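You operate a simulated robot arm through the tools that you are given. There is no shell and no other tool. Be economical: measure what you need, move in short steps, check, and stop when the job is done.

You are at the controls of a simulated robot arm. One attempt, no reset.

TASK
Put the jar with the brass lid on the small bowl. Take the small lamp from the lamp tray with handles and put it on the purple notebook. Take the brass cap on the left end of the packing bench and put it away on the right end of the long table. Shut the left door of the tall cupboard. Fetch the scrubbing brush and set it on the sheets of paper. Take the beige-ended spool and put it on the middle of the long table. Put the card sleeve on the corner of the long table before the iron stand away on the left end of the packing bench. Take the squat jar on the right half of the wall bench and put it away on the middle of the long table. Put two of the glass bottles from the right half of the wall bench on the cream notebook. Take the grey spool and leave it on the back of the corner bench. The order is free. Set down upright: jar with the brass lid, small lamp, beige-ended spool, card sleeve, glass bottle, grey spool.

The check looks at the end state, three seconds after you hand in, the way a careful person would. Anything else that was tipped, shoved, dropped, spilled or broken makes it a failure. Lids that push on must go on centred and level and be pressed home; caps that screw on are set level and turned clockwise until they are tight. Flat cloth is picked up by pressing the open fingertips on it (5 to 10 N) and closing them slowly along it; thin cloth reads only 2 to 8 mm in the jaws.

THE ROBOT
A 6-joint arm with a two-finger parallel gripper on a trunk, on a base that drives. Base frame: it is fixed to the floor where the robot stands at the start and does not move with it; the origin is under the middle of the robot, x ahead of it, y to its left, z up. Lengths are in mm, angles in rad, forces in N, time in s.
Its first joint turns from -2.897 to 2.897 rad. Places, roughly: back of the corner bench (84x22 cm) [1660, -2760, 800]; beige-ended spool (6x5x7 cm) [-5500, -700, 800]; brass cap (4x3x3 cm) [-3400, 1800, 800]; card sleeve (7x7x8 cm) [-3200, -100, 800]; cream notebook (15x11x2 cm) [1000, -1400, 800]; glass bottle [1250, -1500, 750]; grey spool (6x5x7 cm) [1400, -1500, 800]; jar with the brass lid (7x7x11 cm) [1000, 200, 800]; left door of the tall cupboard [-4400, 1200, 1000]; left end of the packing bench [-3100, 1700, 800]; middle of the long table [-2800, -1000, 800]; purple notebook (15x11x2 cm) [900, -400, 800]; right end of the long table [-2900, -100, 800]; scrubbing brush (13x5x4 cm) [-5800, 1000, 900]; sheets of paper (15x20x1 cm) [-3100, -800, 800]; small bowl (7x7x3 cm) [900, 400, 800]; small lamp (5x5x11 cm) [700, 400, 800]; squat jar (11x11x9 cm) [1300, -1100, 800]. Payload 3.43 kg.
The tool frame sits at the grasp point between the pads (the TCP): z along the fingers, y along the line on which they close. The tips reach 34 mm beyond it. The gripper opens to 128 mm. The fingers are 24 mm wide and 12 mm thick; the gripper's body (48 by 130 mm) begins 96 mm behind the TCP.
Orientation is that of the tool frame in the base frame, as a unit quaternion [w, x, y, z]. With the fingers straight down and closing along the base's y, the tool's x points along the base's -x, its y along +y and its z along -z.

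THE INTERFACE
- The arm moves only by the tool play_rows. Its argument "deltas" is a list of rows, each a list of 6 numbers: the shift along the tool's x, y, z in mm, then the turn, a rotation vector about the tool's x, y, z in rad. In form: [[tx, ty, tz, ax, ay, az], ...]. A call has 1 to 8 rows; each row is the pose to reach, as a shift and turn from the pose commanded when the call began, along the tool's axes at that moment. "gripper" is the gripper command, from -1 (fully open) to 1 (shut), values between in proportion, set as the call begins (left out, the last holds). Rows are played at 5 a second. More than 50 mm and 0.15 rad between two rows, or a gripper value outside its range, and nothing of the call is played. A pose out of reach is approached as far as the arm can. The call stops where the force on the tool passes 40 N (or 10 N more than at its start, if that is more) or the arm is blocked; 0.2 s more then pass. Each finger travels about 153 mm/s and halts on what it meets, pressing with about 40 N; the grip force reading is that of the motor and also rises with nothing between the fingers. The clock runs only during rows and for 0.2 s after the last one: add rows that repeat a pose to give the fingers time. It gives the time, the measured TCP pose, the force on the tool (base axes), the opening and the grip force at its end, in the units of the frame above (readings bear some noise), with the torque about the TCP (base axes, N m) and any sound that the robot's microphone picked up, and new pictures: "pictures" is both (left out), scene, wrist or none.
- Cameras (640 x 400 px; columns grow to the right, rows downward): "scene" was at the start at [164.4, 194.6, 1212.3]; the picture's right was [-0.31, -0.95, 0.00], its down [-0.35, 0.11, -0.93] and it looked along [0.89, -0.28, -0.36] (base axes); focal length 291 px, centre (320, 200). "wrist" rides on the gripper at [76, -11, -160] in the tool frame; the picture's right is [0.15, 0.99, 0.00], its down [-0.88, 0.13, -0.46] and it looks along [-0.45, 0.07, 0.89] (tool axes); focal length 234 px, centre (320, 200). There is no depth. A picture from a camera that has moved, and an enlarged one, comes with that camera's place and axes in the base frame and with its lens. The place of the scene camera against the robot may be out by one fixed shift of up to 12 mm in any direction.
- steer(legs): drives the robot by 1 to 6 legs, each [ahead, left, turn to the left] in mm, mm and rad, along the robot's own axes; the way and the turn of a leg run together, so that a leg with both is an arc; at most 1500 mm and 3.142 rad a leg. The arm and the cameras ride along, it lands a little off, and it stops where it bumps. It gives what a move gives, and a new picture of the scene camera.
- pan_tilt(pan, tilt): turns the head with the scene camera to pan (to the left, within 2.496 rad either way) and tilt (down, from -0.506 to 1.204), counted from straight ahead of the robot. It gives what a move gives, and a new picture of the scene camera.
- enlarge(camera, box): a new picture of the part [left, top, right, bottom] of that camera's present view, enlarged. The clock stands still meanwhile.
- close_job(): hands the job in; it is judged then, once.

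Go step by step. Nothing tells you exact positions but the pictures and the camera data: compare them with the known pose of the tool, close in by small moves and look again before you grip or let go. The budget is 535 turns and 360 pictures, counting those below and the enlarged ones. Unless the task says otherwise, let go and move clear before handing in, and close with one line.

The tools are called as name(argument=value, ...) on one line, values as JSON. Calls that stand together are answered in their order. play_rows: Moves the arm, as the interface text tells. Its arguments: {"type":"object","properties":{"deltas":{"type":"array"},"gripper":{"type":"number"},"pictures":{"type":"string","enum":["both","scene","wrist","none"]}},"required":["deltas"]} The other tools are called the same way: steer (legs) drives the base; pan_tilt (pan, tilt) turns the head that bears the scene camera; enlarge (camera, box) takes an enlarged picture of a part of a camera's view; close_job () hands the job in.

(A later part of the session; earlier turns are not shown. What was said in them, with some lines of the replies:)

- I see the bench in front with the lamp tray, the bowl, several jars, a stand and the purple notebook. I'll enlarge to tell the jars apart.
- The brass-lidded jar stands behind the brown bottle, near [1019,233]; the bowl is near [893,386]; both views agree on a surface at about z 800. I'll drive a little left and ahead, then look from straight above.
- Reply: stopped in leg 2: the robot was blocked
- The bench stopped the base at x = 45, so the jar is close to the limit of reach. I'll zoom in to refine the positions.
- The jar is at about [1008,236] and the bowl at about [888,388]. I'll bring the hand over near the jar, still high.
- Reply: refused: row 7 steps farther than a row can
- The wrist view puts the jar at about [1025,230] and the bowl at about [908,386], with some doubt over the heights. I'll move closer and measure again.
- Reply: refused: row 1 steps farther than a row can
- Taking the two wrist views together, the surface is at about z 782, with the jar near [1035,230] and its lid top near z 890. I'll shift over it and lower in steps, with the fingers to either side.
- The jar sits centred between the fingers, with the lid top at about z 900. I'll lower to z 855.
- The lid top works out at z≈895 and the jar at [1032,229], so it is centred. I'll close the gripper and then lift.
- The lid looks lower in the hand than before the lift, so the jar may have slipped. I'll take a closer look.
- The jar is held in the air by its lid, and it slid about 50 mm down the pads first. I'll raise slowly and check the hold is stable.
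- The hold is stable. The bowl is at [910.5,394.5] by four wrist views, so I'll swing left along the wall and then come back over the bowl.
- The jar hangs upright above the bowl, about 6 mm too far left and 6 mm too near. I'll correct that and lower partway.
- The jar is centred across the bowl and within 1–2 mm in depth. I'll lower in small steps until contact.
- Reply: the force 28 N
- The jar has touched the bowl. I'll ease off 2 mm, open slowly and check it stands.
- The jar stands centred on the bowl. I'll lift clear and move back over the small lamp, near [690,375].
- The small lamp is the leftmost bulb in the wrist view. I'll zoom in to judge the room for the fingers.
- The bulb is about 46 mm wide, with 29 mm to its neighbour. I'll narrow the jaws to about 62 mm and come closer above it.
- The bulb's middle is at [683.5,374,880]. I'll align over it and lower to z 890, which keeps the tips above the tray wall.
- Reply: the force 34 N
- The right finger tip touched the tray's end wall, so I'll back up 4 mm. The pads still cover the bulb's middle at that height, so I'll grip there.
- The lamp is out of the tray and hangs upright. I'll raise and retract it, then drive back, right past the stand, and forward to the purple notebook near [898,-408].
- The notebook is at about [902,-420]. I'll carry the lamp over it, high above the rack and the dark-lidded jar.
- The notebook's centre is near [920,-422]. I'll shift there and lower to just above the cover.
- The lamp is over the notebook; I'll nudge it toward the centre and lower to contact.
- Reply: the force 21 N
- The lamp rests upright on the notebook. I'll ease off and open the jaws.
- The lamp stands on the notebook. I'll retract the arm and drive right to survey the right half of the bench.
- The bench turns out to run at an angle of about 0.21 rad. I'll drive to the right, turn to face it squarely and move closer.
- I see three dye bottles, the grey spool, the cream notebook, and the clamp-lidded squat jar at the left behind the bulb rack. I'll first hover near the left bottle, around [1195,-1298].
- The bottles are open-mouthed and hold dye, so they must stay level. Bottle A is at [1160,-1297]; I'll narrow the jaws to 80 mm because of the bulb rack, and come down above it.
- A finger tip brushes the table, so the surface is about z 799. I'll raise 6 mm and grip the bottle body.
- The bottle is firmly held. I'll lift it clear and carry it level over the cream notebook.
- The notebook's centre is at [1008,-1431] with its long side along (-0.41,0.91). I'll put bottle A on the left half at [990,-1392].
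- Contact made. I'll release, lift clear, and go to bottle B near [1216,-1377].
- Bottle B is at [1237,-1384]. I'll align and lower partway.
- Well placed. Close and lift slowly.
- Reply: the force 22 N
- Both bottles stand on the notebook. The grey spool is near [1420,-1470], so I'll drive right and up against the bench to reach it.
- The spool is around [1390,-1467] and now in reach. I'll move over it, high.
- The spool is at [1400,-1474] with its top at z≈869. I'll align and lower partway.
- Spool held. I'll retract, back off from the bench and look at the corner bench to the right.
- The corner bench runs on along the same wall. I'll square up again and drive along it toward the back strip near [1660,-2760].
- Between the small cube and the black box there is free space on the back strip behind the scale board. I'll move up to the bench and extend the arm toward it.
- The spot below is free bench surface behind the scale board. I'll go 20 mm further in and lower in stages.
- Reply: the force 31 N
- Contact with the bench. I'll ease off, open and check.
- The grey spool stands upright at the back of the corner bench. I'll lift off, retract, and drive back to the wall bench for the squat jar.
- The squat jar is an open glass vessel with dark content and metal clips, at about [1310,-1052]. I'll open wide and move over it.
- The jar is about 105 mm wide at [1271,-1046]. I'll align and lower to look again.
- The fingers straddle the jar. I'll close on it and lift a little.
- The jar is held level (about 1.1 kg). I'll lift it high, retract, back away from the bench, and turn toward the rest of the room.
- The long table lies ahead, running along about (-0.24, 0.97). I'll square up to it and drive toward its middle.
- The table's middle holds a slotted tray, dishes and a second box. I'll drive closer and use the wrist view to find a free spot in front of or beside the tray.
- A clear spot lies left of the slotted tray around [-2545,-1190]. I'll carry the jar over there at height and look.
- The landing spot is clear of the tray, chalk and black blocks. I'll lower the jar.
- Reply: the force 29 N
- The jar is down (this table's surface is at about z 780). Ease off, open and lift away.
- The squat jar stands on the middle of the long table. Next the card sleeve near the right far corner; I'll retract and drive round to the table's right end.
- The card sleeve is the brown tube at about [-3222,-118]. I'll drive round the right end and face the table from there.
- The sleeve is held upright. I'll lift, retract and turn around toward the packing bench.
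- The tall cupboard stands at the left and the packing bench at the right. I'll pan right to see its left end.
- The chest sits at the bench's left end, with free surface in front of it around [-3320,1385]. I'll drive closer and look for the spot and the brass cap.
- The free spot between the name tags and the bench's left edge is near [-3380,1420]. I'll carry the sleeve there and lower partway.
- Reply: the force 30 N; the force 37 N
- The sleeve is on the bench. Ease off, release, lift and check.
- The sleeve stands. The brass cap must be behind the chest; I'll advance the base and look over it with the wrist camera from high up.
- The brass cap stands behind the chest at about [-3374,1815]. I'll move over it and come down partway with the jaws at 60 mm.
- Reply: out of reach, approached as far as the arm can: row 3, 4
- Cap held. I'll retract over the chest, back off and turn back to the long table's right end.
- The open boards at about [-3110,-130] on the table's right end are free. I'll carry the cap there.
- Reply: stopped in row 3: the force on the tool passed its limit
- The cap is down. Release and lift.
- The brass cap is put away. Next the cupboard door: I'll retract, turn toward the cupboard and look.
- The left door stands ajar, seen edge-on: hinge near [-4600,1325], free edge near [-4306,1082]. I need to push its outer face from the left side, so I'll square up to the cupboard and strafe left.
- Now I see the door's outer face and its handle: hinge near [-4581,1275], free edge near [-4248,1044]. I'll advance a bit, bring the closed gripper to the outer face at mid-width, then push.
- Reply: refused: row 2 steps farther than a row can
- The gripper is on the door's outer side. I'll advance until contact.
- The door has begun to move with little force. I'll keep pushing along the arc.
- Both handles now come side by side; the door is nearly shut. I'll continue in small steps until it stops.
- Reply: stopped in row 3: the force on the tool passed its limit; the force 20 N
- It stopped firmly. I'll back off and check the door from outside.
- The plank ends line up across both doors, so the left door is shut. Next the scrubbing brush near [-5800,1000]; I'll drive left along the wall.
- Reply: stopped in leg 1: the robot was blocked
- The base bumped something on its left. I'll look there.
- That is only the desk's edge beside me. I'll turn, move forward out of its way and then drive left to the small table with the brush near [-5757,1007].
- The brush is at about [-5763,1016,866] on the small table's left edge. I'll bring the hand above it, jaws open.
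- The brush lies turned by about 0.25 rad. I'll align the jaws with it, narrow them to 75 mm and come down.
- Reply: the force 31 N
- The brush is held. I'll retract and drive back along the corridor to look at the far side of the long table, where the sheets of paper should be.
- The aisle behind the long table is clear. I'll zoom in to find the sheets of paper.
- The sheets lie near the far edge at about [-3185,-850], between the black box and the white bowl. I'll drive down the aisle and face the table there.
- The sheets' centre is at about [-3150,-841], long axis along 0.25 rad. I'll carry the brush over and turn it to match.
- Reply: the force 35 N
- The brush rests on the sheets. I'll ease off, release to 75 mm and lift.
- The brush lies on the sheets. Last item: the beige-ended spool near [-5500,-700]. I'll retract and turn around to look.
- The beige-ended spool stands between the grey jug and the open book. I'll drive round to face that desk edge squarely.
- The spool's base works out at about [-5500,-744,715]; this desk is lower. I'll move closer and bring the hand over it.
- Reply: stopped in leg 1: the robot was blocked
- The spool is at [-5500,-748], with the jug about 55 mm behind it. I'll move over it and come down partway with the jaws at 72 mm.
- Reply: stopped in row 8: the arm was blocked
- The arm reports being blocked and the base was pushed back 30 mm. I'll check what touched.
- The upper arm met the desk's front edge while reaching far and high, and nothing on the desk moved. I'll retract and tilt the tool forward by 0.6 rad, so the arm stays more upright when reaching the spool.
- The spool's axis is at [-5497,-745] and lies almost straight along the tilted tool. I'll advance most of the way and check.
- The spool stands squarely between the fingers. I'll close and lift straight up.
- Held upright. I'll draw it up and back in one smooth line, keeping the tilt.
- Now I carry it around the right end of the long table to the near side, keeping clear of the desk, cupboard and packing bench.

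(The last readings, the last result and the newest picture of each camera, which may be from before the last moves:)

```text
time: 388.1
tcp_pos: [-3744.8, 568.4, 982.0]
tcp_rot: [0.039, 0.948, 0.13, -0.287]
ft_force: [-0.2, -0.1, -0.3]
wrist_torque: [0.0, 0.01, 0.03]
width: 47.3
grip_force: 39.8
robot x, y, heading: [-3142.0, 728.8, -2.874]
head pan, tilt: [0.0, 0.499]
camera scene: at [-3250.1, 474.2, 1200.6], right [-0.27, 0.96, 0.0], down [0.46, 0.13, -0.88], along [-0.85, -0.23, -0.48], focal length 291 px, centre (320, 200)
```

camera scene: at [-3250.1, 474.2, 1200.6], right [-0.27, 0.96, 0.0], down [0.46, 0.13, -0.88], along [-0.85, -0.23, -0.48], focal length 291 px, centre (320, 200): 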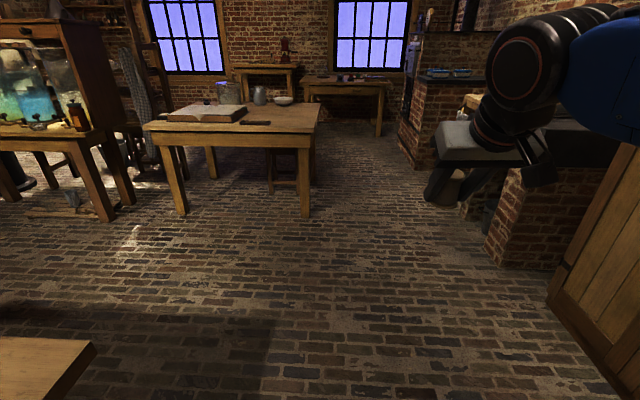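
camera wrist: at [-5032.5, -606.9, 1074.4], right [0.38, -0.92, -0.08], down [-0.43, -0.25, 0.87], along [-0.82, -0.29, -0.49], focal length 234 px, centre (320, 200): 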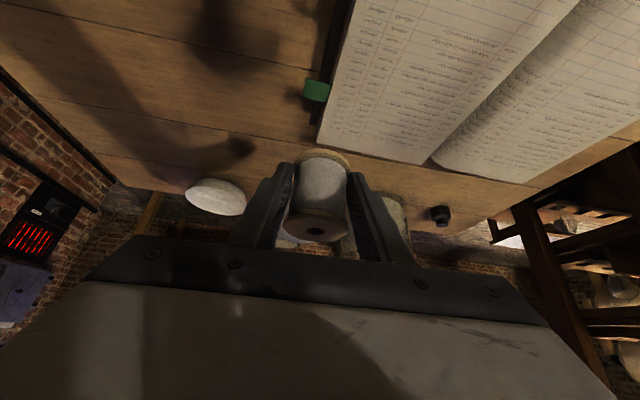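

steer(legs=[[-1350, 0, 0], [0, 1500, 0], [0, 300, 0], [500, 0, 0]])

pan_tilt(pan=0.0, tilt=0.55)

```text
time: 406.1
tcp_pos: [-2454.1, -944.5, 983.3]
tcp_rot: [0.038, 0.949, 0.127, -0.288]
ft_force: [0.6, 0.2, 0.3]
wrist_torque: [-0.04, 0.0, -0.04]
width: 47.3
grip_force: 39.5
robot x, y, heading: [-1846.0, -786.7, -2.876]
head pan, tilt: [0.0, 0.499]
camera scene: at [-1959.9, -1042.5, 1200.6], right [-0.26, 0.97, 0.0], down [0.46, 0.12, -0.88], along [-0.85, -0.23, -0.48], focal length 291 px, centre (320, 200)
```

scene: 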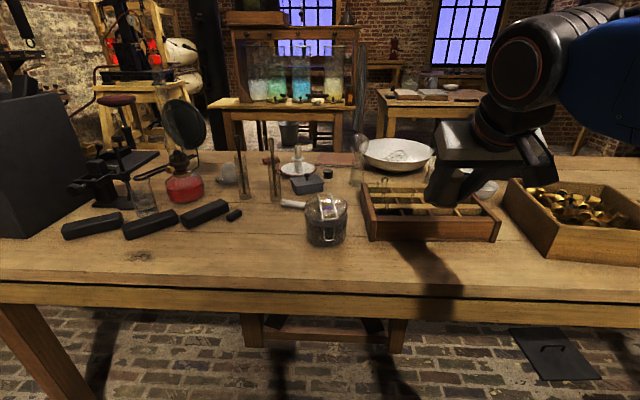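

```text
time: 406.7
tcp_pos: [-2454.2, -944.4, 983.4]
tcp_rot: [0.038, 0.948, 0.128, -0.288]
ft_force: [0.0, -0.3, -0.3]
wrist_torque: [0.02, 0.02, 0.0]
width: 47.3
grip_force: 40.2
robot x, y, heading: [-1853.4, -784.1, -2.877]
head pan, tilt: [0.0, 0.55]
camera scene: at [-1958.8, -1042.2, 1196.1], right [-0.26, 0.97, 0.0], down [0.5, 0.14, -0.85], along [-0.82, -0.22, -0.52], focal length 291 px, centre (320, 200)
```

scene: 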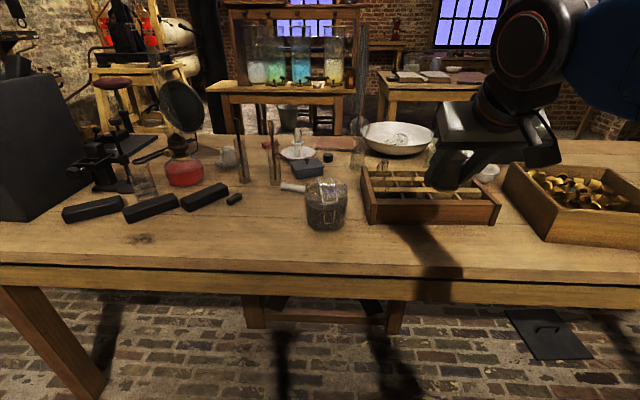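

The strip in front of the slotted tray is about 175 mm deep and free. I'll set the spool there, at about [-2505,-975].

play_rows(deltas=[[6, 5, 33, 0, 0, 0], [11, 9, 65, 0, 0, 0], [17, 13, 98, 0, 0, 0], [22, 17, 130, 0, 0, 0], [22, 17, 130, 0, 0, 0]], pictures="wrist")

enlarge(camera="scene", box=[290, 130, 550, 300])

```text
time: 407.9
tcp_pos: [-2503.1, -975.0, 862.1]
tcp_rot: [0.038, 0.949, 0.127, -0.287]
ft_force: [0.1, 0.4, -0.8]
wrist_torque: [-0.01, -0.01, -0.02]
width: 47.2
grip_force: 39.7
robot x, y, heading: [-1844.4, -788.9, -2.878]
head pan, tilt: [0.0, 0.55]
camera wrist: at [-2360.2, -924.9, 953.9], right [0.38, -0.92, -0.08], down [-0.43, -0.25, 0.87], along [-0.82, -0.29, -0.49], focal length 234 px, centre (320, 200)
```

wrist: 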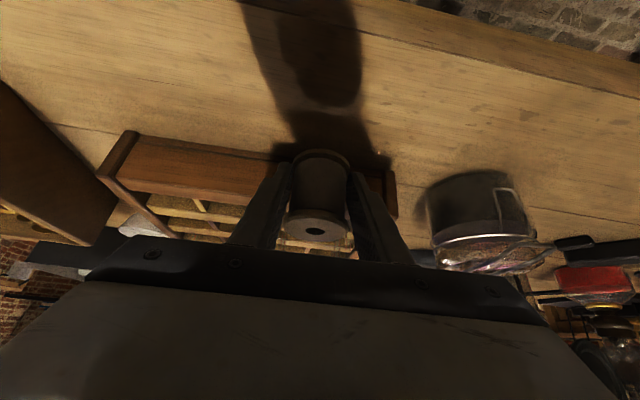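

```text
2.35 times, centred on (420, 215) of scene
camera zoom: at [-1958.8, -1042.1, 1196.1], right [-0.26, 0.97, 0.0], down [0.5, 0.14, -0.85], along [-0.82, -0.22, -0.52], focal length 686 px, centre (85, 165)
```

zoom: 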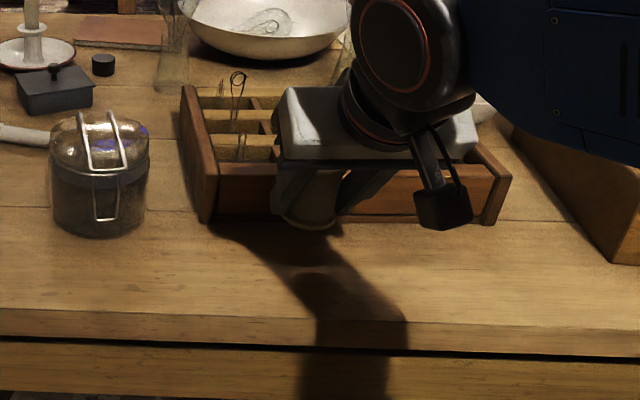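

play_rows(deltas=[[5.7, 0, 8.3, 0, 0, 0], [11.3, 0, 16.5, 0, 0, 0], [16.4, 0, 24, 0, 0, 0], [16.4, 0, 24, 0, 0, 0]], pictures="none")

play_rows(deltas=[[1.7, 0, 2.5, 0, 0, 0], [2.8, 0, 4.1, 0, 0, 0], [2.8, 0, 4.1, 0, 0, 0]], pictures="none")

```text
time: 408.9
tcp_pos: [-2501.8, -975.3, 832.4]
tcp_rot: [0.037, 0.949, 0.127, -0.287]
ft_force: [0.0, 0.3, -0.2]
wrist_torque: [-0.02, 0.01, 0.02]
width: 47.3
grip_force: 39.4
robot x, y, heading: [-1844.4, -785.2, -2.878]
head pan, tilt: [0.0, 0.55]
```

```text
time: 409.7
tcp_pos: [-2502.3, -974.3, 829.0]
tcp_rot: [0.038, 0.949, 0.128, -0.287]
ft_force: [0.3, 0.1, -0.3]
wrist_torque: [-0.03, 0.03, 0.01]
width: 47.3
grip_force: 40.7
robot x, y, heading: [-1845.6, -787.6, -2.878]
head pan, tilt: [0.0, 0.55]
```

play_rows(deltas=[[1.7, 0, 2.5, 0, 0, 0], [2.8, 0, 4.1, 0, 0, 0], [2.8, 0, 4.1, 0, 0, 0]], pictures="none")

enlarge(camera="scene", box=[360, 170, 480, 260])

```text
time: 410.5
tcp_pos: [-2502.0, -974.4, 823.0]
tcp_rot: [0.038, 0.948, 0.127, -0.288]
ft_force: [-0.2, 0.5, 0.2]
wrist_torque: [-0.01, 0.01, -0.02]
width: 47.3
grip_force: 40.9
robot x, y, heading: [-1847.4, -788.1, -2.881]
head pan, tilt: [0.0, 0.55]
```

```text
4.44 times, centred on (420, 215) of scene
camera zoom: at [-1958.8, -1042.2, 1196.1], right [-0.26, 0.97, 0.0], down [0.5, 0.14, -0.85], along [-0.82, -0.22, -0.52], focal length 1295 px, centre (-124, 133)
```

zoom: 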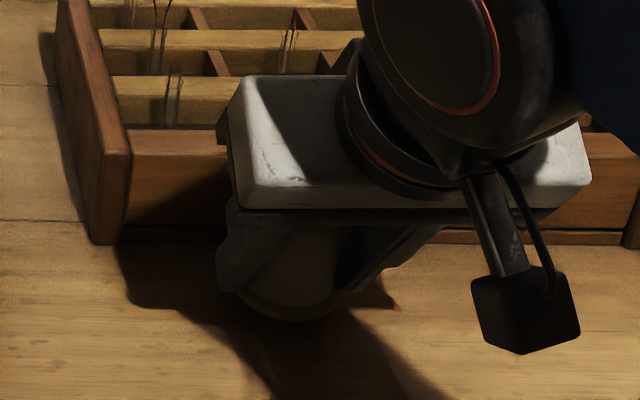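

play_rows(deltas=[[1.2, 0, 1.7, 0, 0, 0], [2.3, 0, 3.3, 0, 0, 0], [2.3, 0, 3.3, 0, 0, 0]], pictures="none")

play_rows(deltas=[[1.2, 0, 1.7, 0, 0, 0], [2.3, 0, 3.3, 0, 0, 0], [2.3, 0, 3.3, 0, 0, 0]], pictures="none")

```text
time: 411.3
tcp_pos: [-2500.8, -975.8, 819.6]
tcp_rot: [0.038, 0.949, 0.126, -0.287]
ft_force: [1.2, -0.6, -0.4]
wrist_torque: [-0.02, -0.06, -0.05]
width: 47.0
grip_force: 40.5
robot x, y, heading: [-1847.7, -786.7, -2.879]
head pan, tilt: [0.0, 0.55]
```

```text
time: 412.1
tcp_pos: [-2499.8, -974.5, 816.4]
tcp_rot: [0.038, 0.948, 0.128, -0.289]
ft_force: [1.8, 2.4, 23.0]
wrist_torque: [-0.12, 0.34, 0.0]
width: 47.2
grip_force: 40.0
robot x, y, heading: [-1849.5, -789.6, -2.875]
head pan, tilt: [0.0, 0.55]
```

Contact. I'll ease off, open and withdraw along the tool axis.

play_rows(deltas=[[-1, 0, -1.5, 0, 0, 0], [-1, 0, -1.5, 0, 0, 0]], pictures="none")

play_rows(deltas=[[0, 0, 0, 0, 0, 0], [0, 0, 0, 0, 0, 0], [0, 0, 0, 0, 0, 0], [0, 0, -35, 0, 0, 0], [0, 0, -75, 0, 0, 0], [0, 0, -120, 0, 0, 0], [0, 0, -165, 0, 0, 0], [0, 0, -200, 0, 0, 0]], pictures="both", gripper=-0.2)

```text
time: 412.7
tcp_pos: [-2501.3, -975.2, 817.1]
tcp_rot: [0.037, 0.949, 0.127, -0.288]
ft_force: [-6.1, -2.5, 12.8]
wrist_torque: [-0.33, 0.54, 0.03]
width: 47.4
grip_force: 39.9
robot x, y, heading: [-1850.1, -787.9, -2.876]
head pan, tilt: [0.0, 0.55]
```

```text
time: 414.5
tcp_pos: [-2394.0, -946.5, 983.6]
tcp_rot: [0.038, 0.949, 0.128, -0.286]
ft_force: [0.1, 0.3, 1.3]
wrist_torque: [0.01, -0.02, 0.04]
width: 76.9
grip_force: 0.1
robot x, y, heading: [-1847.6, -787.3, -2.883]
head pan, tilt: [0.0, 0.55]
camera scene: at [-1958.9, -1042.2, 1196.1], right [-0.26, 0.97, 0.0], down [0.5, 0.14, -0.85], along [-0.82, -0.22, -0.52], focal length 291 px, centre (320, 200)
camera wrist: at [-2251.6, -895.8, 1075.0], right [0.38, -0.92, -0.08], down [-0.43, -0.25, 0.87], along [-0.82, -0.29, -0.49], focal length 234 px, centre (320, 200)
```

scene: 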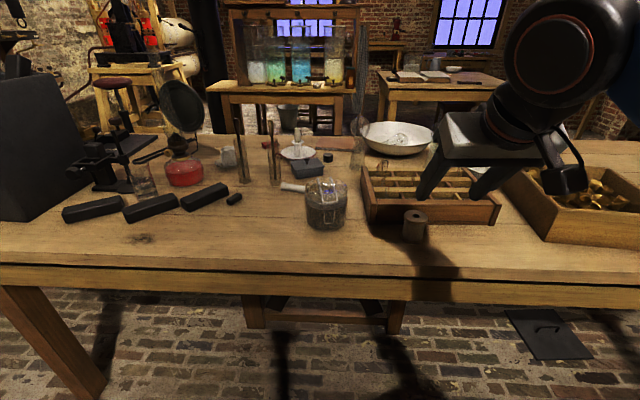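
wrist: 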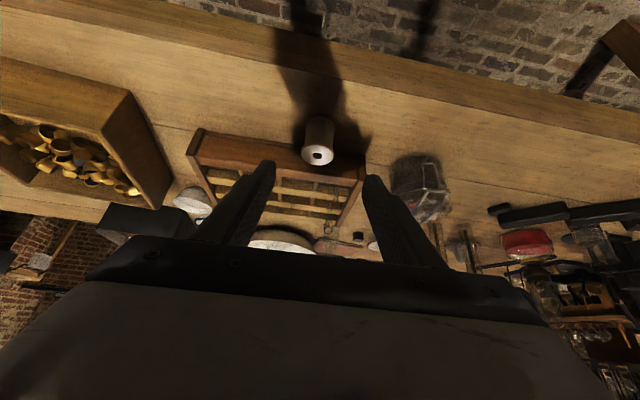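

The beige-ended spool stands upright in front of the tray, the hand is clear, and every item is in place. I'm handing in.

close_job()

```text
The job is handed in.
```

I carried out all ten parts of the task and handed the job in; each item was seen in place in the pictures after I let go of it or, for the cupboard door, after the push.
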